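You operate a simulated robot arm through the tools that you are given. There is no shell and no other tool. Be economical: measure what you need, move in short steps, check, and stop when the job is done.

You run a simulated robot arm. Do the job below in one go: nothing can be reset, and whatever is moved stays where it is left.

Task
The yoghurt is done: switch off, stand both jars on the island, cover back on.
Fine: rest the cover on the island meanwhile.
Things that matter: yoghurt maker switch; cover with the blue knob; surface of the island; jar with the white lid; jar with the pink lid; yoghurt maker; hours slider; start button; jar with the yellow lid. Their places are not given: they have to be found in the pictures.

Only the result counts: the job must be done as asked and must still hold three seconds after the hand-in. Knocking over, shifting, dropping, spilling or breaking anything else fails it. A push-on lid holds only when it is set on centred and level and pressed home; a screw cap is set on level and turned clockwise until tight.

Robot
A 6-joint arm with a two-finger parallel gripper, fixed in place. Base frame: the origin is at the foot of the arm, x ahead of it, y to its left, z up. Units: m, degrees, N and s.
Its first joint turns from -66.0 to 66.0 degrees. Payload 2.9 kg.
The tool frame sits at the grasp point between the pads (the TCP): z along the fingers, y along the line on which they close. The tips reach 0.03 m beyond it. Largest opening 0.11 m; finger width 0.02, thickness 0.01; the body of the gripper, 0.048 by 0.112 m, starts 0.055 m behind the TCP.
Orientation is that of the tool frame in the base frame, as [roll, pitch, yaw] about the fixed x, y, z axes, in that order (R = Rz(yaw) Ry(pitch) Rx(roll)). With the fingers straight down and closing along the base's y, the tool's x points along the base's -x, its y along +y and its z along -z.

Tools
- The arm moves only by the tool nudge_tool. Its argument "increments" is one flat list of numbers, 6 for each row, row after row: the shift along the base's x, y, z in units of 25 mm (1.0 is 25 mm), then the turn, a rotation vector about the base's x, y, z in units of 5 degrees (1.0 is 5 degrees). In form: [dx, dy, dz, rx, ry, rz, dx, dy, dz, rx, ry, rz, ...]. A call has 1 to 8 rows; each row shifts and turns the commanded pose from where the row before left it. "grip" is the closure in counts, from 0 (fully open) to 255 (shut), set as the call begins (left out, the last holds). A call with a number of a shift or a turn outside -1 to 1 is refused whole. Rows are played at 5 a second. More than 0.05 m and 8.6 degrees between two rows, or a gripper value outside its range, and nothing of the call is played. Where a pose cannot be reached the arm comes as near as it can. A force on the tool above 40 N (or 10 N above the force at the start of the call, whichever is more), or a blocked arm, ends the call early, and 0.2 s more pass. The fingers move at their own pace (about 0.108 m/s each) and stop on an object; they squeeze with about 39 N. The grip force told is the motor's: it shows also when the fingers shut on nothing. Time passes only in rows, and 0.2 s behind the last, so rows that do not move let the fingers close. The reply holds the time, the measured pose of the TCP, the force on the tool along the base axes, the opening and the grip force, in the units named above and with some noise.
- Cameras (640 x 400 px; columns grow to the right, rows downward): "scene" is fixed at [0.107, 0.487, 1.3856]; the picture's right is [-0.28, -0.96, 0.00], its down [-0.63, 0.19, -0.76] and it looks along [0.73, -0.21, -0.65] (base axes); focal length 214 px, centre (320, 200). "wrist" rides on the gripper at [-0.036, 0, -0.057] in the tool frame; the picture's right is [0.00, -1.00, 0.00], its down [0.97, 0.00, -0.24] and it looks along [0.24, 0.00, 0.97] (tool axes); focal length 218 px, centre (320, 200).
- capture(camera): a new picture of that camera. No time passes.
- point_at(camera, pixels): for up to 12 pixels [column, row] of the newest picture of that camera ("zoom" is the newest enlarged one), the place [x, y, z] in the base frame of the surface seen there, good to about 0.003 m, but the place of the scene camera against the robot may be out by one fixed shift of up to 0.025 m in any direction. No time passes.
- close_up(camera, box): a new picture of the part [left, top, right, bottom] of that camera's present view, enlarged. No time passes.
- close_job(): hands the job in; it is judged then, once.

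Keep the steps short. Do not move on a guess: measure, check each grasp and each placing, and mend mistakes. In all there are 80 turns and 34 pictures (those below and enlarged ones count). Leave the gripper open and the arm clear of the work at the hand-in unless told otherwise, and finish with a single line.

The tools are called after "Call:" as name(argument=value, ...) on one line, values as JSON. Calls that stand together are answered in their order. nudge_tool: Moves the arm, as the interface text tells. Its arguments: {"type":"object","properties":{"increments":{"type":"array","items":{"type":"number"}},"grip":{"type":"number"}},"required":["increments"]} The other tools are called the same way: capture (camera) takes a picture; point_at (camera, pixels) gives the place of the surface under pixels of a picture; close_up (camera, box) takes an enlarged picture of a part of a camera's view; close_job () hands the job in.

At the start:

```text
time: 0.0
position: [0.3505, 0.0546, 1.3211]
ee_rot: [-180.0, 0.1, 179.9]
force: [-0.4, -0.5, -0.1]
grip_width: 0.1102
grasp_force: 0.1
```

scene: 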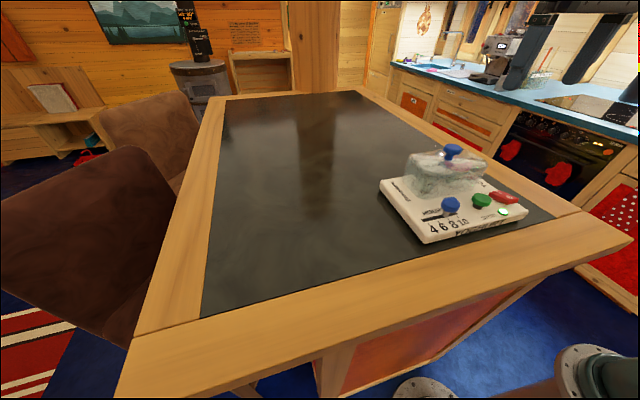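
wrist: 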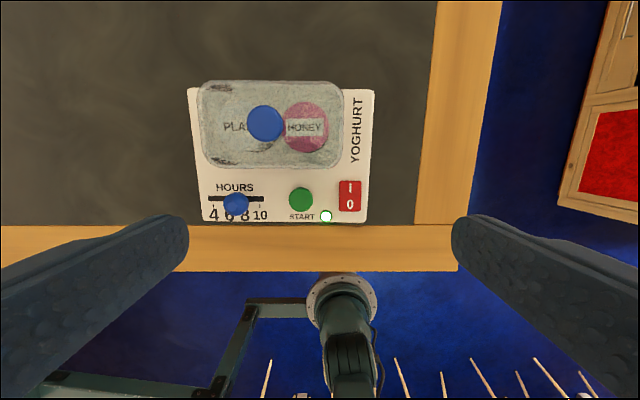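

I see the yoghurt maker with a cover (blue knob), red switch, green start, blue slider. First I measure the main points in the wrist picture and look closer.

Call:
point_at(camera="wrist", pixels=[[265, 122], [303, 128], [235, 205], [300, 199], [349, 186], [349, 205], [195, 92], [372, 92], [366, 218], [206, 217], [100, 100], [230, 150]])

Call:
close_up(camera="wrist", box=[180, 70, 390, 230])

Call:
close_up(camera="scene", box=[360, 130, 560, 255])

```text
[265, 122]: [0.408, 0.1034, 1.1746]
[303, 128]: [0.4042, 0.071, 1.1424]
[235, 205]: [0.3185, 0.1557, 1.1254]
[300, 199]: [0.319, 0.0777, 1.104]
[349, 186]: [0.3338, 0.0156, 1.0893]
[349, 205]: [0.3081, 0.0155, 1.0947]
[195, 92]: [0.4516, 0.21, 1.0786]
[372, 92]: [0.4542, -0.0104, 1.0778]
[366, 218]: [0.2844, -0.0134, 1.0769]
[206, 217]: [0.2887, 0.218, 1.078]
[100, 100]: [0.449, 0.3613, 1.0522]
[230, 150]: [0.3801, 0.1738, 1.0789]
```

```text
2.50 times, centred on (285, 150) of wrist
```

zoom: 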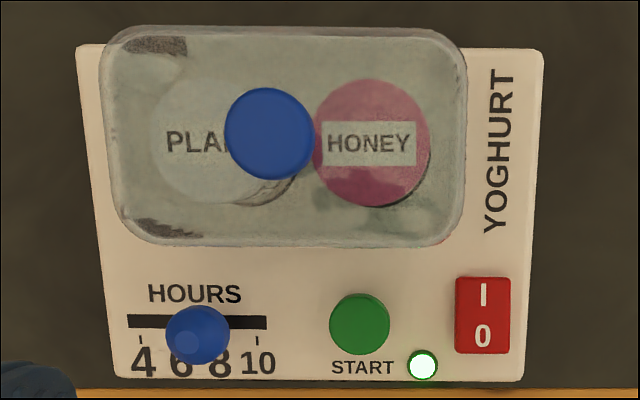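

```text
3.20 times, centred on (460, 192) of scene
```

zoom: 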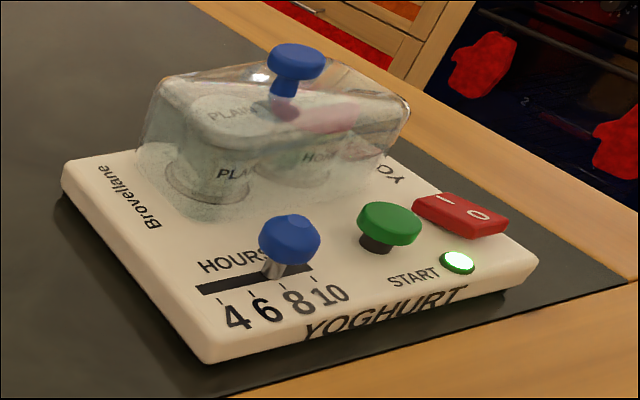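

The surface lies at about z = 1.052 (wrist camera geometry agrees), the maker's top at 1.078. The rocker's "0" end (x≈0.308, z 1.095) is higher than the "I" end, and the light is on: it is switched on. I close the fingers and go above the "0" half, stopping high.

Call:
nudge_tool(increments=[-0.34, -0.312, -0.8, 0, 0, 0, -0.34, -0.312, -0.8, 0, 0, 0, -0.34, -0.312, -0.8, 0, 0, 0, -0.34, -0.312, -0.8, 0, 0, 0, -0.34, -0.312, -0.8, 0, 0, 0, 0, 0, 0, 0, 0, 0], grip=255)

Call:
close_up(camera="wrist", box=[0, 0, 640, 400])

```text
time: 1.4
position: [0.3074, 0.0145, 1.2218]
ee_rot: [-180.0, 0.2, -180.0]
force: [-0.3, -0.6, -0.3]
grip_width: 0.0
grasp_force: 37.9
```

```text
1.00 times, centred on (320, 200) of wrist
```

zoom: 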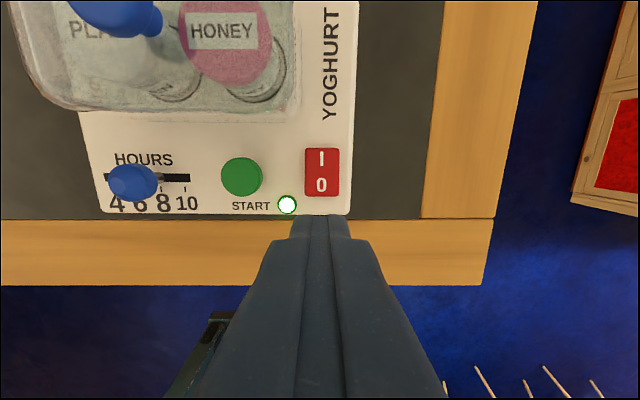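

Now a closer measurement of the rocker: "I" (322,160), "0" (321,184), edges and nearby points.

Call:
point_at(camera="wrist", pixels=[[321, 152], [321, 170], [321, 186], [321, 193], [308, 175], [337, 175], [241, 177], [132, 182], [390, 150], [470, 150], [30, 250], [222, 30]])

```text
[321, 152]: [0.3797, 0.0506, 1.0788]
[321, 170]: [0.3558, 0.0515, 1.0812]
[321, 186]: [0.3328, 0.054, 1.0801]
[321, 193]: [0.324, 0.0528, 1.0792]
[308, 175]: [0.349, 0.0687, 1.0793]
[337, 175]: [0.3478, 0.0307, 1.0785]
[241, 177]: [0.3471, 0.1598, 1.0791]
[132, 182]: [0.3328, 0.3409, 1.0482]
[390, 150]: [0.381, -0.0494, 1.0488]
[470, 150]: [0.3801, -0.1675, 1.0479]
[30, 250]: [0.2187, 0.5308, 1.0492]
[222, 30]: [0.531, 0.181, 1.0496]
```

Those refer to the older wrist picture; I measure in the newest one ("zoom").

Call:
point_at(camera="zoom", pixels=[[321, 152], [321, 170], [321, 186], [321, 193], [308, 175], [337, 175], [241, 177], [132, 182], [390, 150], [470, 150], [321, 210], [222, 30]])

```text
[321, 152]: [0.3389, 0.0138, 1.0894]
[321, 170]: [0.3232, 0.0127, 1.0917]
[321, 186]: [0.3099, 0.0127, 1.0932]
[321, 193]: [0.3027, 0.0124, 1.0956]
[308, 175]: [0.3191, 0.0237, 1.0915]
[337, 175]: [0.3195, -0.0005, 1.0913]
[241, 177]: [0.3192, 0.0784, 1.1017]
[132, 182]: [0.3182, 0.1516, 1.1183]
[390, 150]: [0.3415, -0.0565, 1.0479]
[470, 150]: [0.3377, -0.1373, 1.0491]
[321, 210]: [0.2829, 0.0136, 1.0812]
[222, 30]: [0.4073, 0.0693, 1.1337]
```

The rocker spans x 0.302–0.341, y 0–0.025; "0" end at z≈1.095. Going down to just above (TCP z 1.132).

Call:
nudge_tool(increments=[0, 0, -0.9, 0, 0, 0, 0, 0, -0.9, 0, 0, 0, 0, 0, -0.9, 0, 0, 0, 0, 0, -0.85, 0, 0, 0, 0, 0, 0, 0, 0, 0])

Call:
nudge_tool(increments=[0, 0, -0.12, 0, 0, 0, 0, 0, -0.12, 0, 0, 0, 0, 0, -0.12, 0, 0, 0, 0, 0, 0, 0, 0, 0])

Call:
capture(camera="wrist")

```text
time: 2.6
position: [0.3072, 0.0145, 1.1315]
ee_rot: [-180.0, 0.0, 179.9]
force: [-0.6, 0.4, -0.3]
grip_width: 0.0
grasp_force: 37.5
```

```text
time: 3.6
position: [0.3085, 0.014, 1.1246]
ee_rot: [-180.0, 0.1, -180.0]
force: [-0.5, 0.8, -0.3]
grip_width: 0.0
grasp_force: 37.7
```

```text
28 pictures are left
```

wrist: 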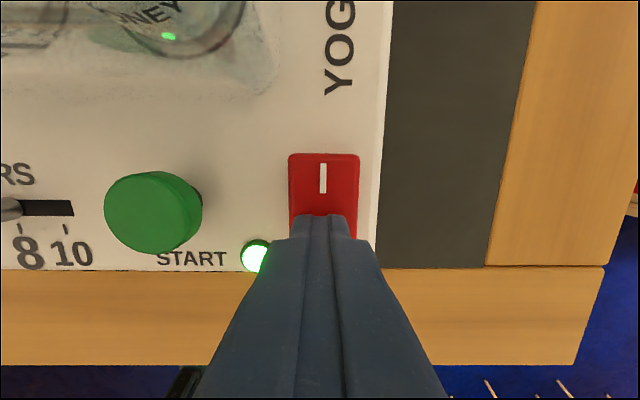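

Fingers are right over the "0"; no contact yet. I press in small steps.

Call:
nudge_tool(increments=[-0.08, 0, -0.08, 0, 0, 0, 0, 0, -0.08, 0, 0, 0, 0, 0, -0.08, 0, 0, 0, 0, 0, -0.08, 0, 0, 0, 0, 0, 0, 0, 0, 0])

Call:
close_up(camera="wrist", box=[200, 130, 440, 280])

```text
time: 4.3
position: [0.3054, 0.0143, 1.1237]
ee_rot: [179.9, 0.3, 180.0]
force: [-3.5, -0.7, 7.4]
grip_width: 0.0001
grasp_force: 37.3
stopped in row 3: the force on the tool passed its limit (the readings are from after the stop); the commanded pose is now the measured one
```

```text
2.67 times, centred on (320, 205) of wrist
```

zoom: 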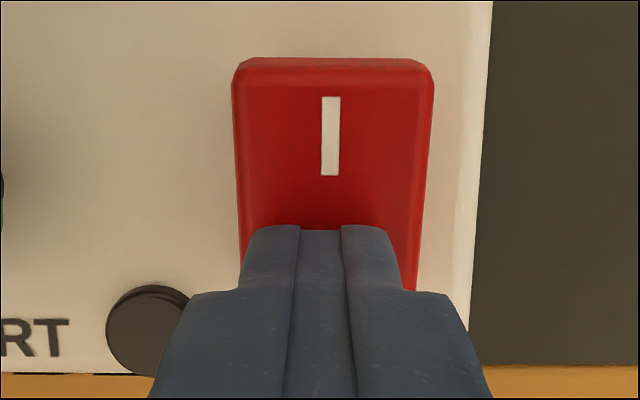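

The light has gone dark. I lift off straight up and move back over the maker with the fingers open to look at the cover.

Call:
nudge_tool(increments=[0, 0, 1, 0, 0, 0, 0, 0, 1, 0, 0, 0, 0, 0, 1, 0, 0, 0, 0, 0, 1, 0, 0, 0, 0, 0, 1, 0, 0, 0, 0, 0, 0.6, 0, 0, 0])

Call:
nudge_tool(increments=[0.6, 0.7, 0, 0, 0, 0, 0.6, 0.7, 0, 0, 0, 0, 0.6, 0.7, 0, 0, 0, 0, 0.6, 0.7, 0, 0, 0, 0, 0.6, 0.7, 0, 0, 0, 0, 0, 0, 0, 0, 0, 0], grip=0)

Call:
capture(camera="wrist")

```text
time: 5.7
position: [0.3081, 0.0151, 1.2621]
ee_rot: [180.0, 0.4, 179.8]
force: [0.2, -0.2, -0.2]
grip_width: 0.0001
grasp_force: 37.6
```

```text
time: 7.1
position: [0.3792, 0.1009, 1.2611]
ee_rot: [-180.0, 0.3, 179.9]
force: [-0.1, 0.0, 0.5]
grip_width: 0.1101
grasp_force: 0.0
```

```text
26 pictures are left
```

wrist: 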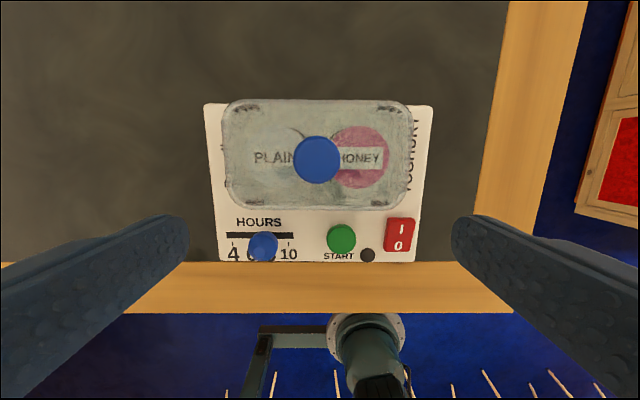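

Light dark, rocker at 0. I measure the knob (317,159), cover top corners, and free surface.

Call:
point_at(camera="wrist", pixels=[[317, 159], [298, 159], [337, 159], [317, 139], [317, 180], [233, 108], [403, 108], [403, 203], [235, 203], [260, 120], [100, 150], [455, 200]])

Call:
close_up(camera="wrist", box=[200, 85, 440, 235])

```text
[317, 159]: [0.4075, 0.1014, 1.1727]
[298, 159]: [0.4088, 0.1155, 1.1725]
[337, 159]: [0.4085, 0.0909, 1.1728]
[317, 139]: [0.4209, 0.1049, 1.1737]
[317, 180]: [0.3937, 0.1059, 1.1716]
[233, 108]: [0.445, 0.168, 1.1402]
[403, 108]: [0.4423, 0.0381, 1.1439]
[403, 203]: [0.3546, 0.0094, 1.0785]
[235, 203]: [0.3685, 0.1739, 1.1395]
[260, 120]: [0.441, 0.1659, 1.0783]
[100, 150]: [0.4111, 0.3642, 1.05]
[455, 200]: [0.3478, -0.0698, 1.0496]
```

```text
2.67 times, centred on (320, 160) of wrist
```

zoom: 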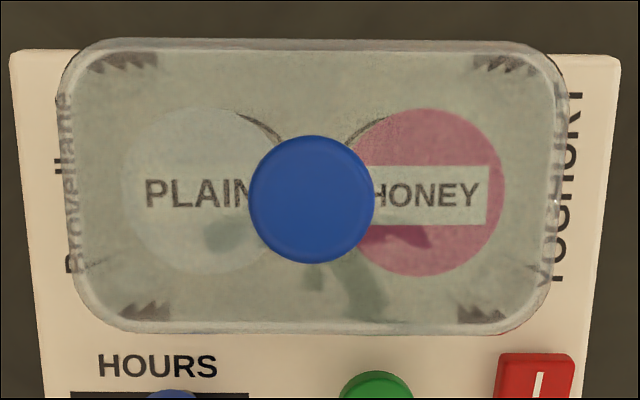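

The knob's head is about Ø28 mm at (0.408, 0.1035), top z 1.173, and the cover's top is z≈1.142. I go above the knob, checking whether the arm reaches there.

Call:
nudge_tool(increments=[0.57, 0.05, 0, 0, 0, 0, 0.57, 0.05, -0.6, 0, 0, 0, 0, 0, -0.6, 0, 0, 0, 0, 0, -0.6, 0, 0, 0, 0, 0, 0, 0, 0, 0])

```text
time: 8.3
position: [0.4094, 0.1032, 1.2156]
ee_rot: [180.0, 0.2, 179.9]
force: [-0.4, 0.0, 0.9]
grip_width: 0.1099
grasp_force: 0.0
```

Reached. Now down to TCP z ≈ 1.179 (tips ≈ 1.149, above the cover's top) and close on the knob.

Call:
nudge_tool(increments=[-0.06, 0, -0.5, 0, 0, 0, 0, 0, -0.5, 0, 0, 0, 0, 0, -0.46, 0, 0, 0, 0, 0, 0, 0, 0, 0])

Call:
nudge_tool(increments=[0, 0, 0, 0, 0, 0, 0, 0, 0, 0, 0, 0, 0, 0, 0, 0, 0, 0], grip=255)

Call:
capture(camera="wrist")

```text
time: 9.3
position: [0.4085, 0.1038, 1.1802]
ee_rot: [-180.0, 0.3, 180.0]
force: [1.1, -0.3, 0.6]
grip_width: 0.1099
grasp_force: 0.0
```

```text
time: 10.1
position: [0.409, 0.1025, 1.1809]
ee_rot: [180.0, 0.3, 179.9]
force: [0.0, 0.2, 0.1]
grip_width: 0.031
grasp_force: 38.7
```

```text
24 pictures are left
```

wrist: 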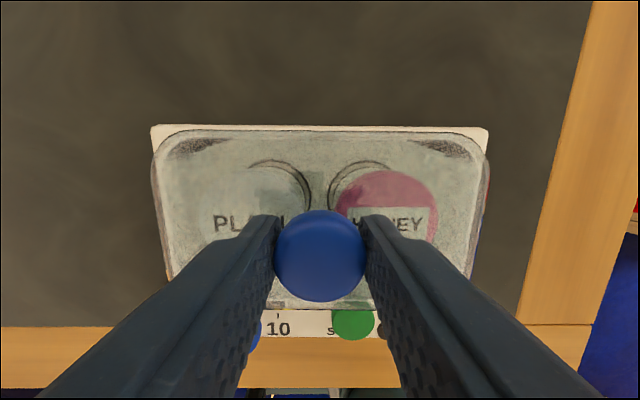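

Knob held (31 mm). Seated pose noted: (0.409, 0.1025, 1.181), yaw 180. I lift straight up 8 mm first, watching the force.

Call:
nudge_tool(increments=[0, 0, 0.16, 0, 0, 0, 0, 0, 0.16, 0, 0, 0, 0, 0, 0, 0, 0, 0])

```text
time: 10.9
position: [0.4068, 0.1024, 1.1887]
ee_rot: [-179.9, 0.3, 179.9]
force: [0.2, -0.3, -1.0]
grip_width: 0.0307
grasp_force: 39.0
```

It comes up freely. Lifting on to z ≈ 1.275.

Call:
nudge_tool(increments=[0.0, 0, 0.5, 0, 0, 0, 0, 0, 0.5, 0, 0, 0, 0, 0, 0.6, 0, 0, 0, 0, 0, 0.6, 0, 0, 0, 0, 0, 0.6, 0, 0, 0, 0, 0, 0.6, 0, 0, 0, 0, 0, 0, 0, 0, 0])

Call:
capture(camera="scene")

```text
time: 12.5
position: [0.4082, 0.1056, 1.274]
ee_rot: [179.9, 0.3, 179.9]
force: [-0.1, 0.2, -1.3]
grip_width: 0.0307
grasp_force: 39.1
```

```text
23 pictures are left
```

scene: 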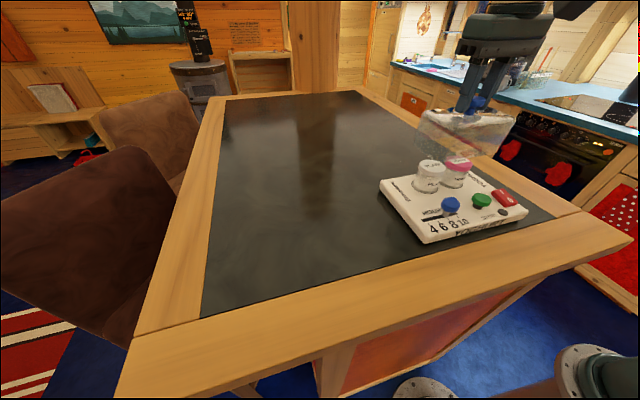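

Both jars (white, pink) stay in the maker; no yellow one is there. I carry the cover left at this height towards (0.345, 0.325).

Call:
nudge_tool(increments=[-0.25, 0.9, 0, 0, 0, 0, -0.25, 0.9, 0, 0, 0, 0, -0.25, 0.9, 0, 0, 0, 0, -0.25, 0.9, 0, 0, 0, 0, -0.25, 0.9, 0, 0, 0, 0, -0.25, 0.9, 0, 0, 0, 0, -0.25, 0.9, 0, 0, 0, 0, 0, 0, 0, 0, 0, 0])

Call:
nudge_tool(increments=[-0.25, 0.9, 0, 0, 0, 0, -0.25, 0.9, 0, 0, 0, 0, -0.25, 0.7, 0, 0, 0, 0, 0, 0, 0, 0, 0, 0])

Call:
capture(camera="wrist")

```text
time: 14.3
position: [0.3638, 0.2613, 1.2737]
ee_rot: [-179.9, 0.4, 179.9]
force: [-0.9, 0.2, -1.7]
grip_width: 0.0308
grasp_force: 38.6
```

```text
time: 15.3
position: [0.346, 0.3254, 1.2734]
ee_rot: [-179.9, 0.3, 179.9]
force: [-0.4, -0.3, -1.0]
grip_width: 0.031
grasp_force: 39.3
```

```text
22 pictures are left
```

wrist: 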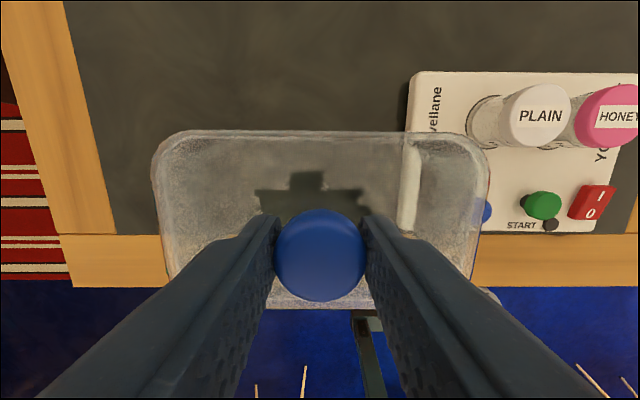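

There is free island below (y 0.253–0.398; maker ends at y≈0.217). Lowering to just above contact (expected TCP z ≈ 1.153).

Call:
nudge_tool(increments=[0, 0, -0.9, 0, 0, 0, 0, 0, -0.9, 0, 0, 0, 0, 0, -0.9, 0, 0, 0, 0, 0, -0.9, 0, 0, 0, 0, 0, -0.9, 0, 0, 0, 0, 0, 0, 0, 0, 0])

Call:
nudge_tool(increments=[0, 0, -0.08, 0, 0, 0, 0, 0, -0.08, 0, 0, 0, 0, 0, -0.08, 0, 0, 0, 0, 0, 0, 0, 0, 0])

```text
time: 16.7
position: [0.3543, 0.3323, 1.1814]
ee_rot: [-179.9, 0.2, 179.9]
force: [0.8, 0.0, -1.5]
grip_width: 0.0308
grasp_force: 39.2
out of reach, approached as far as the arm can: row 3, 5
```

```text
time: 17.7
position: [0.3551, 0.3344, 1.1809]
ee_rot: [-179.9, 0.2, 180.0]
force: [-0.4, 0.1, -1.7]
grip_width: 0.0311
grasp_force: 39.4
out of reach, approached as far as the arm can: row 2
```

The arm's reach limit stops it at z≈1.181 here (no contact). I'll raise, turn the cover a quarter turn so its long side runs along x, and come closer in, to about (0.305, 0.285).

Call:
nudge_tool(increments=[-0.3, -0.2, 0.7, 0, 0, 0, -0.3, -0.2, 0.7, 0, 0, 1, -0.2, -0.1, 0, 0, 0, 1, -0.2, -0.1, 0, 0, 0, 1, -0.2, -0.1, 0, 0, 0, 1, 0, 0, 0, 0, 0, 1, 0, 0, 0, 0, 0, 1, 0, 0, 0, 0, 0, 1])

Call:
nudge_tool(increments=[0, 0, 0, 0, 0, 1, 0, 0, 0, 0, 0, 1, 0, 0, 0, 0, 0, 1, 0, 0, 0, 0, 0, 1, 0, 0, 0, 0, 0, 1, 0, 0, 0, 0, 0, 1, 0, 0, 0, 0, 0, 1, 0, 0, 0, 0, 0, 1])

Call:
nudge_tool(increments=[0, 0, 0, 0, 0, 1, 0, 0, 0, 0, 0, 1, 0, 0, 0, 0, 0, 1, 0, 0, 0, 0, 0, 0])

Call:
capture(camera="wrist")

```text
time: 19.5
position: [0.3258, 0.3181, 1.2142]
ee_rot: [180.0, 0.4, -145.0]
force: [0.5, -0.4, -1.5]
grip_width: 0.0309
grasp_force: 39.2
```

```text
time: 21.3
position: [0.3252, 0.3166, 1.2143]
ee_rot: [-180.0, 0.3, -105.0]
force: [-0.4, -0.2, -1.4]
grip_width: 0.0311
grasp_force: 39.1
```

```text
time: 22.3
position: [0.3243, 0.3172, 1.2133]
ee_rot: [179.9, 0.4, -90.0]
force: [0.0, 0.2, -1.2]
grip_width: 0.0308
grasp_force: 39.4
```

```text
21 pictures are left
```

wrist: 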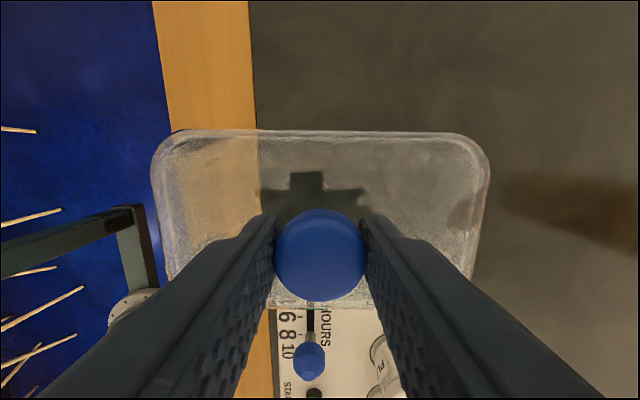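

I measure the island's front edge, the dark inset's border and the maker's edge from here.

Call:
point_at(camera="wrist", pixels=[[163, 80], [240, 80], [265, 80], [500, 80], [285, 325], [330, 316], [385, 345]])

```text
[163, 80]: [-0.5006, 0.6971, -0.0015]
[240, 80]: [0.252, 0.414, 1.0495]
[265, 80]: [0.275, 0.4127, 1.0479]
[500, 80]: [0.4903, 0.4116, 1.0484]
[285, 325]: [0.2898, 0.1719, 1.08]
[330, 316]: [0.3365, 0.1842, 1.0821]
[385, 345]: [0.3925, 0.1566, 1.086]
```

Island front edge is about x 0.19; border and inset are flush (z≈1.049). Moving to (0.305, 0.282) and lowering in stages.

Call:
nudge_tool(increments=[-0.4, -0.7, 0, 0, 0, 0, -0.4, -0.7, 0, 0, 0, 0, 0, 0, -0.5, 0, 0, 0, 0, 0, -0.5, 0, 0, 0, 0, 0, -0.5, 0, 0, 0, 0, 0, -0.5, 0, 0, 0, 0, 0, 0, 0, 0, 0])

```text
time: 23.9
position: [0.3149, 0.3068, 1.2103]
ee_rot: [178.3, 0.9, -90.0]
force: [-0.1, 0.7, -0.8]
grip_width: 0.0311
grasp_force: 38.7
out of reach, approached as far as the arm can: row 2, 3, 4, 5, 6
```

The arm is limited with this turn of the wrist (it tilted 1.7°). I level it again, back out slightly, and turn the cover back halfway (long side across the arm's radius), which should be the easiest wrist posture.

Call:
nudge_tool(increments=[0.3, 0.3, 0.1, -0.06, -0.17, 0, 0, 0, 0, -0.06, -0.17, 0, 0, 0, 0, 0, 0, -1, 0, 0, 0, 0, 0, -1, 0, 0, 0, 0, 0, -1, 0, 0, 0, 0, 0, -1, 0, 0, 0, 0, 0, -1, 0, 0, 0, 0, 0, 0])

Call:
nudge_tool(increments=[0, 0, 0, 0, 0, -1, 0, 0, 0, 0, 0, -1, 0, 0, 0, 0, 0, -1, 0, 0, 0, 0, 0, -1, 0, 0, 0, 0, 0, 0])

```text
time: 25.7
position: [0.3292, 0.3049, 1.2099]
ee_rot: [-178.3, -0.3, -115.1]
force: [0.5, 0.1, -1.4]
grip_width: 0.0309
grasp_force: 38.8
out of reach, approached as far as the arm can: row 1
```

```text
time: 26.9
position: [0.3292, 0.3057, 1.2091]
ee_rot: [-178.3, -0.2, -135.1]
force: [-0.6, 0.1, -1.7]
grip_width: 0.031
grasp_force: 38.5
```

Now it's tilted 1.7° the other way (my levelling was doubled). I level it and try a small lowering here.

Call:
nudge_tool(increments=[0, 0, 0, 0.12, 0.12, 0, 0, 0, 0, 0.12, 0.12, 0, 0, 0, -0.4, 0, 0, 0, 0, 0, -0.4, 0, 0, 0, 0, 0, 0, 0, 0, 0])

```text
time: 28.1
position: [0.3339, 0.3091, 1.1989]
ee_rot: [180.0, -0.5, -135.1]
force: [0.3, -0.6, -0.9]
grip_width: 0.0312
grasp_force: 39.5
out of reach, approached as far as the arm can: row 4
```

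I look at the scene to see the arm's posture.

Call:
capture(camera="scene")

```text
20 pictures are left
```

scene: 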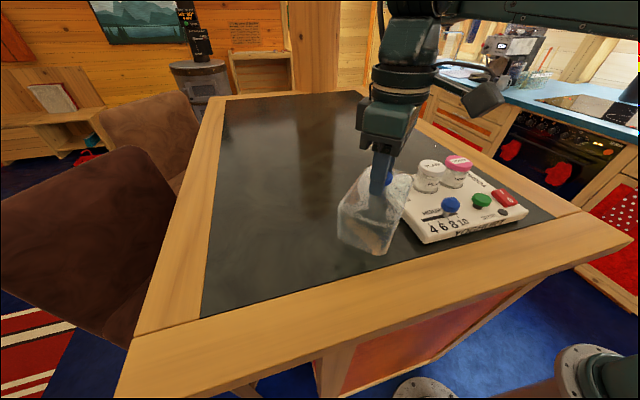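

The posture's limit is on the far-left side. The right side of the maker (y −0.02…−0.18) lies nearer straight ahead, where the arm reached low without trouble. I raise and carry the cover back over, turning the wrist back to yaw 180.

Call:
nudge_tool(increments=[0, 0, 0.8, 0, 0, 0, 0, 0, 0.8, 0, 0, 0, 0, 0, 0.8, 0, 0, 0, 0, 0, 0.8, 0, 0, 0, 0.2, -0.6, 0, 0, 0, -1, 0.2, -0.8, 0, 0, 0, -1, 0.2, -0.8, 0, 0, 0, -1, 0.2, -0.8, 0, 0, 0, -1])

Call:
nudge_tool(increments=[0.2, -0.9, 0, 0, 0, -1, 0.1, -0.9, 0, 0, 0, -1, 0, -0.9, 0, 0, 0, -1, 0, -0.9, 0, 0, 0, -1, 0, -0.9, 0, 0, 0, -1, 0, -0.9, 0, 0, 0, 0, 0, -0.9, 0, 0, 0, 0, 0, 0, 0, 0, 0, 0])

```text
time: 29.9
position: [0.3547, 0.2355, 1.2691]
ee_rot: [180.0, -0.3, -155.2]
force: [0.7, -0.7, -1.5]
grip_width: 0.031
grasp_force: 39.3
out of reach, approached as far as the arm can: row 2
```

```text
time: 31.7
position: [0.3636, 0.0782, 1.271]
ee_rot: [-179.9, -0.3, 179.9]
force: [-0.3, -0.7, -1.2]
grip_width: 0.0309
grasp_force: 39.0
```

Back above the maker. I go on to the right (0.38, −0.078) while turning −90°.

Call:
nudge_tool(increments=[0.1, -0.9, 0, 0, 0, 0, 0.1, -0.9, 0, 0, 0, -1, 0.1, -0.9, 0, 0, 0, -1, 0.1, -0.9, 0, 0, 0, -1, 0.1, -0.9, 0, 0, 0, -1, 0.1, -0.9, 0, 0, 0, -1, 0.1, -0.8, 0, 0, 0, -1, 0, 0, 0, 0, 0, -1])

Call:
nudge_tool(increments=[0, 0, 0, 0, 0, -1, 0, 0, 0, 0, 0, -1, 0, 0, 0, 0, 0, -1, 0, 0, 0, 0, 0, -1, 0, 0, 0, 0, 0, -1, 0, 0, 0, 0, 0, -1, 0, 0, 0, 0, 0, -1, 0, 0, 0, 0, 0, -1])

Call:
nudge_tool(increments=[0, 0, 0, 0, 0, -1, 0, 0, 0, 0, 0, -1, 0, 0, 0, 0, 0, -1, 0, 0, 0, 0, 0, 0])

Call:
capture(camera="wrist")

```text
time: 33.5
position: [0.3799, -0.0776, 1.27]
ee_rot: [180.0, -0.3, 144.9]
force: [-0.1, -0.2, -0.7]
grip_width: 0.0313
grasp_force: 39.3
```

```text
time: 35.3
position: [0.3816, -0.0766, 1.27]
ee_rot: [179.9, -0.3, 104.8]
force: [0.2, -0.7, -1.7]
grip_width: 0.031
grasp_force: 38.9
```

```text
time: 36.3
position: [0.3805, -0.0771, 1.2707]
ee_rot: [-180.0, -0.2, 89.9]
force: [-0.1, 0.0, -0.3]
grip_width: 0.0309
grasp_force: 38.9
```

```text
19 pictures are left
```

wrist: 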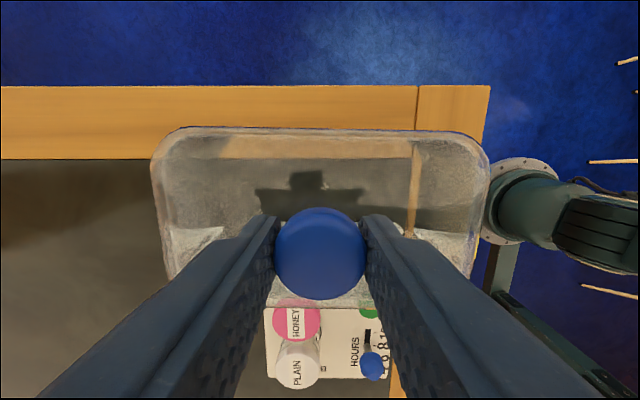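

Measuring the island's right edge, front edge and the jar lids from here.

Call:
point_at(camera="wrist", pixels=[[100, 92], [100, 150], [100, 165], [480, 95], [470, 110], [420, 110], [296, 322], [298, 370], [275, 320], [318, 320]])

```text
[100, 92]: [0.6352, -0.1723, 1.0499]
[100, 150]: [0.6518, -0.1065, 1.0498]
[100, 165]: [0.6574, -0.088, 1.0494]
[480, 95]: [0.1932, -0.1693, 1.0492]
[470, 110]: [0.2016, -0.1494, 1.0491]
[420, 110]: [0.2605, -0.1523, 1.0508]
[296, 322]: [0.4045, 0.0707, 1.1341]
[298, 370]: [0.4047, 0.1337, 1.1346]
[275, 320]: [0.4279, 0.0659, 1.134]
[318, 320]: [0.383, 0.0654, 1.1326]
```

Cover footprint here will be x 0.307–0.453, y −0.12…−0.034: clear of the maker (y −0.013) and the edge (−0.178). Lowering.

Call:
nudge_tool(increments=[0, 0, -0.9, 0, 0, 0, 0, 0, -0.9, 0, 0, 0, 0, 0, -0.9, 0, 0, 0, 0, 0, -0.9, 0, 0, 0, 0, 0, -0.8, 0, 0, 0, 0, 0, 0, 0, 0, 0])

```text
time: 37.7
position: [0.4017, -0.0879, 1.224]
ee_rot: [-179.7, -0.3, 89.9]
force: [-0.2, 0.2, -1.7]
grip_width: 0.0309
grasp_force: 39.1
out of reach, approached as far as the arm can: row 2, 3, 4, 5
```

Again limited, at z 1.224 – yet the arm got to z 1.18 at the knob at yaw 180. So the wrist's turn seems to matter. I test: turn back by 40° here and try a small lowering.

Call:
nudge_tool(increments=[0, 0, 0, 0, 0, 1, 0, 0, 0, 0, 0, 1, 0, 0, 0, 0, 0, 1, 0, 0, 0, 0, 0, 1, 0, 0, 0, 0, 0, 1, 0, 0, 0, 0, 0, 1, -0.4, 0.2, -0.3, 0, 0, 1, -0.4, 0.2, -0.3, 0, 0, 1])

```text
time: 39.5
position: [0.3907, -0.079, 1.2288]
ee_rot: [-179.8, -0.5, 130.2]
force: [-0.3, -0.1, -0.3]
grip_width: 0.0307
grasp_force: 39.2
out of reach, approached as far as the arm can: row 7, 8
```

Same boundary whatever the turn, though at the knob it was free. I go back to above the maker at yaw 180, and test lowering there, a place known to be reachable.

Call:
nudge_tool(increments=[0, 0, 0.9, 0, 0, 0, 0, 0, 0.9, 0, 0, 0, 0, 0.7, 0, 0, 0, 1, 0, 0.9, 0, 0, 0, 1, 0.1, 0.9, 0, 0, 0, 1, 0.1, 0.9, 0, 0, 0, 1, 0.1, 0.9, 0, 0, 0, 1, 0.1, 0.9, 0, 0, 0, 1])

Call:
nudge_tool(increments=[0.1, 0.9, 0, 0, 0, 1, 0.1, 0.9, 0, 0, 0, 1, 0.1, 0.26, 0, 0, 0, 1, 0, 0, 0, 0, 0, 1, 0, 0, 0, 0, 0, 0])

Call:
capture(camera="scene")

```text
time: 41.3
position: [0.4093, 0.044, 1.2465]
ee_rot: [180.0, -0.4, 160.0]
force: [-0.5, -0.1, -1.0]
grip_width: 0.031
grasp_force: 38.9
out of reach, approached as far as the arm can: row 1, 2
```

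```text
time: 42.5
position: [0.416, 0.0948, 1.2482]
ee_rot: [179.9, -0.2, -179.9]
force: [0.9, -0.2, -1.4]
grip_width: 0.031
grasp_force: 39.0
```

```text
18 pictures are left
```

scene: 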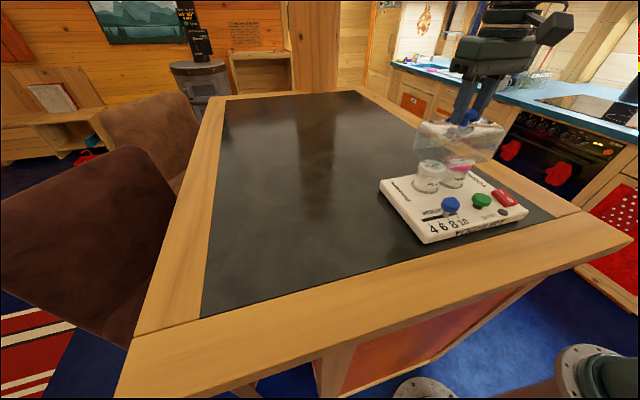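

The jars stand undisturbed. I align to (0.409, 0.1025) above the maker and try lowering to z≈1.205 there.

Call:
nudge_tool(increments=[-0.28, 0.31, 0.2, 0, 0, 0, 0, 0, 0, 0, 0, 0])

Call:
nudge_tool(increments=[0, 0, -0.4, 0, 0, 0, 0, 0, -0.4, 0, 0, 0, 0, 0, -0.4, 0, 0, 0, 0, 0, 0, 0, 0, 0])

```text
time: 43.1
position: [0.41, 0.1017, 1.2519]
ee_rot: [-179.9, -0.3, 179.9]
force: [0.5, 0.1, -0.4]
grip_width: 0.0308
grasp_force: 39.2
```

```text
time: 44.1
position: [0.4097, 0.1023, 1.2222]
ee_rot: [-180.0, -0.3, 179.8]
force: [1.0, -0.6, -1.5]
grip_width: 0.0309
grasp_force: 38.8
```

Call:
nudge_tool(increments=[0, 0, -0.4, 0, 0, 0, 0, 0, -0.4, 0, 0, 0, 0, 0, 0, 0, 0, 0])

```text
time: 44.9
position: [0.4093, 0.1023, 1.2032]
ee_rot: [180.0, -0.3, 179.9]
force: [-0.3, 0.2, -1.0]
grip_width: 0.031
grasp_force: 38.7
```

Here it goes lower without trouble (z 1.203). So place and turn matter together. Next test: right side with yaw kept at 180. Raise, carry over, lower moderately.

Call:
nudge_tool(increments=[0, 0, 0.6, 0, 0, 0, 0, 0, 0.6, 0, 0, 0, 0, 0, 0.6, 0, 0, 0, 0, 0, 0.6, 0, 0, 0, 0, 0, 0.6, 0, 0, 0, 0, 0, 0, 0, 0, 0])

Call:
nudge_tool(increments=[-0.3, -0.95, 0, 0, 0, 0, -0.3, -0.95, 0, 0, 0, 0, -0.3, -0.95, 0, 0, 0, 0, -0.3, -0.95, 0, 0, 0, 0, -0.3, -0.95, 0, 0, 0, 0, -0.3, -0.95, 0, 0, 0, 0, -0.2, -0.95, 0, 0, 0, 0, -0.2, -0.95, 0, 0, 0, 0])

Call:
nudge_tool(increments=[0, -0.1, -0.5, 0, 0, 0, 0, 0, -0.5, 0, 0, 0, 0, 0, -0.5, 0, 0, 0, 0, 0, -0.5, 0, 0, 0, 0, 0, -0.5, 0, 0, 0, 0, 0, 0, 0, 0, 0])

```text
time: 46.3
position: [0.4101, 0.1036, 1.2785]
ee_rot: [-179.9, -0.3, 180.0]
force: [0.6, -0.2, -0.8]
grip_width: 0.0308
grasp_force: 38.5
```

```text
time: 48.1
position: [0.354, -0.0866, 1.2777]
ee_rot: [180.0, -0.3, 179.9]
force: [-0.2, 0.3, -1.8]
grip_width: 0.0312
grasp_force: 39.2
```

```text
time: 49.5
position: [0.3542, -0.0905, 1.2143]
ee_rot: [-180.0, -0.4, 180.0]
force: [-0.4, 0.2, -0.9]
grip_width: 0.0308
grasp_force: 38.9
```

Yaw 180 works here (z 1.214). Now I try turning the other way (+) in place and see how far it stays reachable.

Call:
nudge_tool(increments=[0, 0, 0, 0, 0, 1, 0, 0, 0, 0, 0, 1, 0, 0, 0, 0, 0, 1, 0, 0, 0, 0, 0, 1, 0, 0, 0, 0, 0, 1, 0, 0, 0, 0, 0, 1, 0, 0, 0, 0, 0, 1, 0, 0, 0, 0, 0, 1])

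Call:
nudge_tool(increments=[0, 0, 0, 0, 0, 1, 0, 0, 0, 0, 0, 1, 0, 0, 0, 0, 0, 1, 0, 0, 0, 0, 0, 1, 0, 0, 0, 0, 0, 1, 0, 0, 0, 0, 0, 1, 0, 0, 0, 0, 0, 1, 0, 0, 0, 0, 0, 1])

Call:
nudge_tool(increments=[0, 0, 0, 0, 0, 1, 0, 0, 0, 0, 0, 1, 0, 0, 0, 0, 0, 0, 0, 0, -0.3, 0, 0, 0, 0, 0, -0.3, 0, 0, 0, 0, 0, 0, 0, 0, 0])

```text
time: 51.3
position: [0.3547, -0.0906, 1.2168]
ee_rot: [180.0, -0.4, -140.1]
force: [0.6, 0.4, -1.2]
grip_width: 0.0311
grasp_force: 39.1
```

```text
time: 53.1
position: [0.3543, -0.0906, 1.2152]
ee_rot: [180.0, -0.2, -99.9]
force: [0.5, 0.3, -0.8]
grip_width: 0.0309
grasp_force: 39.1
```

```text
time: 54.5
position: [0.3543, -0.0904, 1.2006]
ee_rot: [180.0, -0.4, -90.1]
force: [-0.3, 0.0, -0.5]
grip_width: 0.0307
grasp_force: 38.3
```

This turn direction works. I shift to (0.376, −0.083) and lower to z ≈ 1.158.

Call:
nudge_tool(increments=[0.44, 0.15, 0, 0, 0, 0, 0.44, 0.15, 0, 0, 0, 0, 0, 0, -0.4, 0, 0, 0, 0, 0, -0.4, 0, 0, 0, 0, 0, -0.4, 0, 0, 0, 0, 0, -0.45, 0, 0, 0, 0, 0, 0, 0, 0, 0])

```text
time: 56.1
position: [0.3762, -0.0824, 1.1591]
ee_rot: [-179.9, -0.3, -90.1]
force: [-0.2, -1.2, -1.3]
grip_width: 0.0306
grasp_force: 39.1
```

Good. Final approach in 2 mm steps until contact is felt.

Call:
nudge_tool(increments=[0, 0, -0.08, 0, 0, 0, 0, 0, -0.08, 0, 0, 0, 0, 0, -0.06, 0, 0, 0, 0, 0, 0, 0, 0, 0])

```text
time: 57.1
position: [0.3757, -0.0828, 1.1547]
ee_rot: [179.9, -0.3, -90.1]
force: [0.5, -0.1, -1.7]
grip_width: 0.0307
grasp_force: 39.2
```

Call:
nudge_tool(increments=[0, 0, -0.06, 0, 0, 0, 0, 0, -0.06, 0, 0, 0, 0, 0, 0, 0, 0, 0])

```text
time: 57.9
position: [0.3767, -0.0835, 1.1507]
ee_rot: [-179.8, -0.3, -90.1]
force: [-0.3, -1.0, 1.3]
grip_width: 0.031
grasp_force: 38.6
```

Contact (+1.3 N): the cover stands on the island. Opening and lifting away.

Call:
nudge_tool(increments=[0, 0, 0, 0, 0, 0, 0, 0, 0, 0, 0, 0, 0, 0, 0, 0, 0, 0], grip=0)

Call:
nudge_tool(increments=[0, 0, 0.4, 0, 0, 0, 0, 0, 0.9, 0, 0, 0, 0, 0, 0.9, 0, 0, 0, 0, 0, 0.9, 0, 0, 0, 0, 0, 0.9, 0, 0, 0, 0, 0, 0.6, 0, 0, 0, 0, 0, 0, 0, 0, 0])

Call:
nudge_tool(increments=[0, 0.9, 0, 0, 0, 0, 0, 0.9, 0, 0, 0, 0, 0, 0.9, 0, 0, 0, 0, 0, 0.9, 0, 0, 0, 0, 0, 0.9, 0, 0, 0, 0, 0, 0.9, 0, 0, 0, 0, 0, 0.8, 0, 0, 0, 0, 0, 0, 0, 0, 0, 0])

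Call:
capture(camera="wrist")

```text
time: 58.7
position: [0.3767, -0.083, 1.1517]
ee_rot: [-180.0, -0.3, -90.2]
force: [0.6, -0.5, -0.4]
grip_width: 0.1097
grasp_force: 0.1
```

```text
time: 60.3
position: [0.3765, -0.0824, 1.2658]
ee_rot: [180.0, -0.3, -90.2]
force: [-0.8, 0.0, -0.4]
grip_width: 0.1101
grasp_force: 0.0
```

```text
time: 62.1
position: [0.3754, 0.0733, 1.2657]
ee_rot: [-179.9, -0.4, -90.2]
force: [-0.1, -0.5, 0.0]
grip_width: 0.1099
grasp_force: 0.1
```

```text
17 pictures are left
```

wrist: 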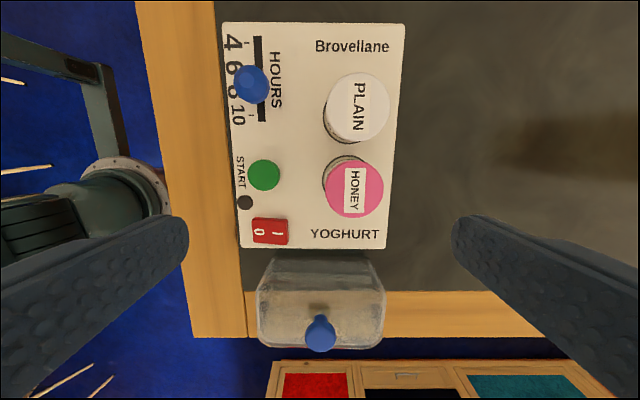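

The cover stands clear on the right. Now a closer look at the jars' shape.

Call:
close_up(camera="scene", box=[370, 140, 530, 240])

Call:
point_at(camera="wrist", pixels=[[354, 187], [330, 187], [382, 187], [354, 161], [354, 214], [359, 108], [330, 108], [389, 108], [326, 170], [326, 120], [262, 172], [330, 310]])

```text
4.00 times, centred on (450, 190) of scene
```

zoom: 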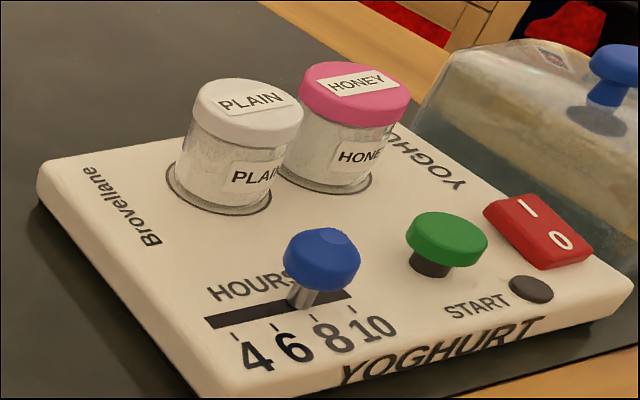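

```text
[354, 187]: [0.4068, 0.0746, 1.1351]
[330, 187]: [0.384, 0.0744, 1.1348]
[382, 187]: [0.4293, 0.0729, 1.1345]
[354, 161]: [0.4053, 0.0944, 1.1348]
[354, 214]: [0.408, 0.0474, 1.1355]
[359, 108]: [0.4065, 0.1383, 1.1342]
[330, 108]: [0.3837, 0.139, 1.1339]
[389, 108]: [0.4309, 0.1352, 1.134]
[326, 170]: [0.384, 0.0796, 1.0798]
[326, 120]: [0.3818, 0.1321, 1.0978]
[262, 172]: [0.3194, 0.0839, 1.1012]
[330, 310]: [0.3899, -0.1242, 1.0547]
```

Lid centres: pink (0.4065, 0.071), white (0.407, 0.136), tops z≈1.135. I narrow the opening to ~80 mm (fingers close along x, clear of the other jar), go over the pink jar and descend to z ≈ 1.165.

Call:
nudge_tool(increments=[0.6, -0.04, 0, 0, 0, 0, 0.64, -0.04, 0, 0, 0, 0, 0, 0, -0.8, 0, 0, 0, 0, 0, -0.8, 0, 0, 0, 0, 0, -0.8, 0, 0, 0, 0, 0, -0.8, 0, 0, 0, 0, 0, -0.8, 0, 0, 0, 0, 0, 0, 0, 0, 0], grip=70)

```text
time: 63.9
position: [0.4262, 0.0801, 1.2123]
ee_rot: [179.8, -0.3, -90.1]
force: [-0.7, -0.1, -0.2]
grip_width: 0.0797
grasp_force: 0.0
out of reach, approached as far as the arm can: row 4, 5, 6, 7
```

I notice the failures all came with fast vertical rows (even going up); slow rows worked. I correct the position and descend in small steps.

Call:
nudge_tool(increments=[-0.2, -0.1, 0, 0, 0, 0, -0.2, -0.1, 0, 0, 0, 0, -0.2, -0.1, 0, 0, 0, 0, -0.18, -0.06, 0, 0, 0, 0, 0, 0, -0.2, 0, 0, 0, 0, 0, -0.2, 0, 0, 0, 0, 0, -0.2, 0, 0, 0, 0, 0, 0, 0, 0, 0])

```text
time: 65.7
position: [0.4173, 0.0723, 1.2186]
ee_rot: [179.8, -0.3, -90.1]
force: [0.3, 0.1, -0.7]
grip_width: 0.0802
grasp_force: 0.1
out of reach, approached as far as the arm can: row 2, 3, 5, 6, 7
```

Still stuck along the same curve; it seems to stick once hit. I raise slowly to z≈1.26 first, align there, and then come down at 10 mm per row as in the runs that worked.

Call:
nudge_tool(increments=[0, 0, 0.4, 0, 0, 0, 0, 0, 0.4, 0, 0, 0, 0, 0, 0.4, 0, 0, 0, 0, 0, 0.4, 0, 0, 0, 0, 0, 0.4, 0, 0, 0, 0, 0, 0, 0, 0, 0])

```text
time: 67.1
position: [0.4198, 0.0748, 1.2531]
ee_rot: [180.0, -0.2, -90.0]
force: [-0.2, -0.4, 0.0]
grip_width: 0.08
grasp_force: 0.0
out of reach, approached as far as the arm can: row 2, 3, 4
```

Call:
nudge_tool(increments=[-0.27, -0.08, 0, 0, 0, 0, -0.27, -0.08, 0, 0, 0, 0, 0, 0, 0, 0, 0, 0, 0, 0, -0.4, 0, 0, 0, 0, 0, -0.4, 0, 0, 0, 0, 0, -0.4, 0, 0, 0, 0, 0, 0, 0, 0, 0])

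```text
time: 68.7
position: [0.4107, 0.0759, 1.2363]
ee_rot: [180.0, -0.2, -90.1]
force: [0.6, -0.2, 0.5]
grip_width: 0.0797
grasp_force: 0.1
out of reach, approached as far as the arm can: row 5, 6
```

I return the wrist towards yaw 180 (raise slightly, turn −45°), since postures near yaw 180 descended fine; with a 45° grip line the fingers still clear the other jar.

Call:
nudge_tool(increments=[0, 0, 0.4, 0, 0, 0, 0, 0, 0.4, 0, 0, -1, 0, 0, 0.4, 0, 0, -1, 0, 0, 0, 0, 0, -1, 0, 0, 0, 0, 0, -1, 0, 0, 0, 0, 0, -1, 0, 0, 0, 0, 0, -1, 0, 0, 0, 0, 0, -1])

Call:
nudge_tool(increments=[0, 0, 0, 0, 0, -1, 0, 0, 0, 0, 0, -1, -0.1, -0.1, -0.3, 0, 0, 0, 0, 0, -0.3, 0, 0, 0, 0, 0, -0.3, 0, 0, 0, 0, 0, -0.3, 0, 0, 0, 0, 0, -0.3, 0, 0, 0, 0, 0, 0, 0, 0, 0])

```text
time: 70.5
position: [0.4149, 0.0777, 1.2599]
ee_rot: [-179.9, -0.3, -125.1]
force: [-0.6, -0.7, -0.4]
grip_width: 0.0797
grasp_force: 0.0
out of reach, approached as far as the arm can: row 1
```

```text
time: 72.3
position: [0.4119, 0.0771, 1.223]
ee_rot: [-179.9, -0.2, -135.2]
force: [0.6, 0.2, 0.4]
grip_width: 0.0798
grasp_force: 0.2
```

No flags now. Aligning over the pink jar (0.4065, 0.0715) and going on down slowly to z ≈ 1.17.

Call:
nudge_tool(increments=[-0.22, -0.22, 0, 0, 0, 0, 0, 0, -0.3, 0, 0, 0, 0, 0, -0.3, 0, 0, 0, 0, 0, -0.3, 0, 0, 0, 0, 0, -0.3, 0, 0, 0, 0, 0, -0.3, 0, 0, 0, 0, 0, -0.3, 0, 0, 0, 0, 0, 0, 0, 0, 0])

Call:
capture(camera="wrist")

```text
time: 74.1
position: [0.4078, 0.0701, 1.1788]
ee_rot: [-180.0, -0.3, -135.2]
force: [-0.1, 0.4, -0.4]
grip_width: 0.0797
grasp_force: 0.0
```

```text
15 pictures are left
```

wrist: 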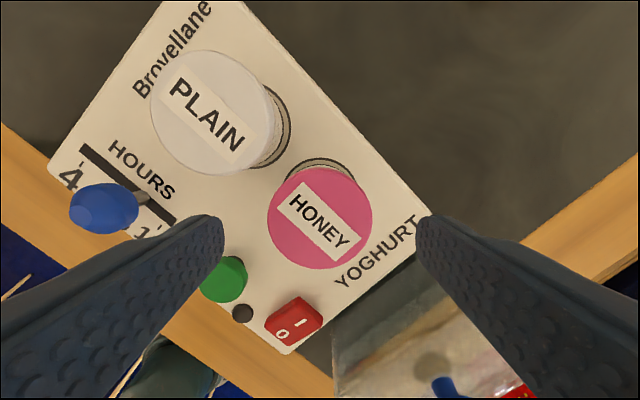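

Pink lid is centred between the fingers. Verifying its centre and the start button's clearance.

Call:
point_at(camera="wrist", pixels=[[271, 218], [370, 218], [320, 170], [320, 266], [320, 218], [155, 110], [266, 110], [210, 55], [210, 170], [210, 110]])

```text
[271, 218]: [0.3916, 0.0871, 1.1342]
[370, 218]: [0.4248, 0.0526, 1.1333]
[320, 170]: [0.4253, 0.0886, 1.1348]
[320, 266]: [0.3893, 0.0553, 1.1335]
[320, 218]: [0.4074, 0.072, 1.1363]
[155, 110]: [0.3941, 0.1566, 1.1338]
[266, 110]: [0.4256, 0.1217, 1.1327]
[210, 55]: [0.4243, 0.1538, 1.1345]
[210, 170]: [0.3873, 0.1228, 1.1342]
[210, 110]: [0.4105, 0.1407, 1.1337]
```

Centre confirmed (0.408, 0.071), Ø48 mm. Descending to TCP z ≈ 1.121 (tips ≈ 1.091).

Call:
nudge_tool(increments=[0, 0.03, -0.3, 0, 0, 0, 0, 0, -0.3, 0, 0, 0, 0, 0, -0.3, 0, 0, 0, 0, 0, -0.3, 0, 0, 0, 0, 0, -0.3, 0, 0, 0, 0, 0, -0.3, 0, 0, 0, 0, 0, -0.3, 0, 0, 0, 0, 0, -0.2, 0, 0, 0])

```text
time: 75.9
position: [0.4063, 0.071, 1.1205]
ee_rot: [180.0, -0.1, -135.2]
force: [0.7, 0.2, -0.2]
grip_width: 0.0799
grasp_force: 0.0
```

Reached. Closing on the jar.

Call:
nudge_tool(increments=[0, 0, -0.16, 0, 0, 0, 0, 0, 0, 0, 0, 0, 0, 0, 0, 0, 0, 0, 0, 0, 0, 0, 0, 0], grip=255)

Call:
nudge_tool(increments=[0, 0, 0.2, 0, 0, 0, 0, 0, 0.2, 0, 0, 0, 0, 0, 0.2, 0, 0, 0, 0, 0, 0, 0, 0, 0])

Call:
capture(camera="wrist")

```text
time: 76.9
position: [0.4057, 0.071, 1.1166]
ee_rot: [-179.8, -0.2, -135.1]
force: [-0.1, 1.2, 25.4]
grip_width: 0.0496
grasp_force: 38.6
```

```text
time: 77.9
position: [0.406, 0.0702, 1.1316]
ee_rot: [-180.0, -0.4, -135.2]
force: [-0.4, 0.5, -0.7]
grip_width: 0.0494
grasp_force: 39.5
```

```text
14 pictures are left
```

wrist: 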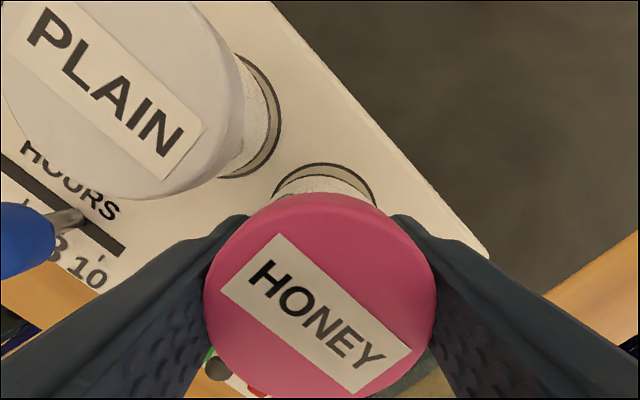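

Held at 49.5 mm, lifted 15 mm freely. I raise further and check from the scene camera that the whole jar comes along.

Call:
nudge_tool(increments=[0, 0, 0.3, 0, 0, 0, 0, 0, 0.3, 0, 0, 0, 0, 0, 0.3, 0, 0, 0, 0, 0, 0.3, 0, 0, 0, 0, 0, 0.3, 0, 0, 0, 0, 0, 0.3, 0, 0, 0, 0, 0, 0, 0, 0, 0])

Call:
close_up(camera="scene", box=[370, 100, 570, 225])

```text
time: 79.5
position: [0.4059, 0.0713, 1.1774]
ee_rot: [180.0, -0.4, -135.1]
force: [-0.2, 0.7, -2.3]
grip_width: 0.0493
grasp_force: 39.1
```

```text
3.20 times, centred on (470, 162) of scene
```

zoom: 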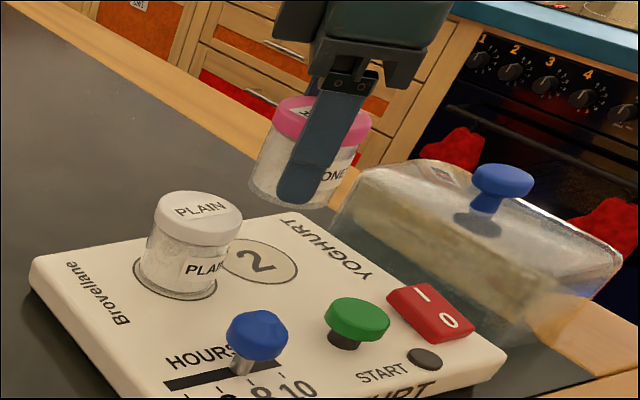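

The whole jar is lifted; the well is flat. Lifting a little and going back in x over the controls, turning the wrist to yaw 180, then right to the free spot (0.262, −0.135) in front of the cover.

Call:
nudge_tool(increments=[-0.5, -0.1, 0.3, 0, 0, -1, -0.6, -0.2, 0.2, 0, 0, -1, -0.7, -0.3, 0, 0, 0, -1, -0.8, -0.3, 0, 0, 0, -1, -0.8, -0.3, 0, 0, 0, -1, -0.8, -0.3, 0, 0, 0, -1, -0.8, -0.3, 0, 0, 0, -1, -0.76, -0.3, 0, 0, 0, -1])

Call:
nudge_tool(increments=[0, -0.8, 0, 0, 0, -1, 0, -0.8, 0, 0, 0, 0, 0, -0.8, 0, 0, 0, 0, 0, -0.8, 0, 0, 0, 0, 0, -0.8, 0, 0, 0, 0, 0, -0.8, 0, 0, 0, 0, 0, -0.8, 0, 0, 0, 0, 0, 0, 0, 0, 0, 0])

```text
time: 81.3
position: [0.2607, 0.0186, 1.1872]
ee_rot: [180.0, -0.3, -175.1]
force: [-0.5, 0.0, -1.3]
grip_width: 0.0497
grasp_force: 39.1
```

```text
time: 83.1
position: [0.2612, -0.1236, 1.1893]
ee_rot: [-179.9, -0.2, 179.9]
force: [0.5, 0.7, -1.3]
grip_width: 0.0493
grasp_force: 39.1
```

Call:
nudge_tool(increments=[0.04, -0.5, 0, 0, 0, 0, 0, 0, -0.5, 0, 0, 0, 0, 0, -0.5, 0, 0, 0, 0, 0, -0.5, 0, 0, 0, 0, 0, -0.5, 0, 0, 0, 0, 0, -0.5, 0, 0, 0, 0, 0, -0.5, 0, 0, 0, 0, 0, -0.5, 0, 0, 0])

Call:
capture(camera="wrist")

```text
time: 84.9
position: [0.2639, -0.1333, 1.1029]
ee_rot: [-180.0, -0.3, 179.9]
force: [-0.2, 0.2, -1.8]
grip_width: 0.0496
grasp_force: 38.9
```

```text
12 pictures are left
```

wrist: 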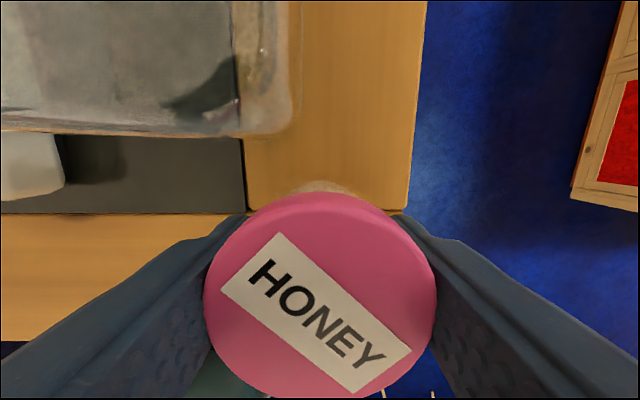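

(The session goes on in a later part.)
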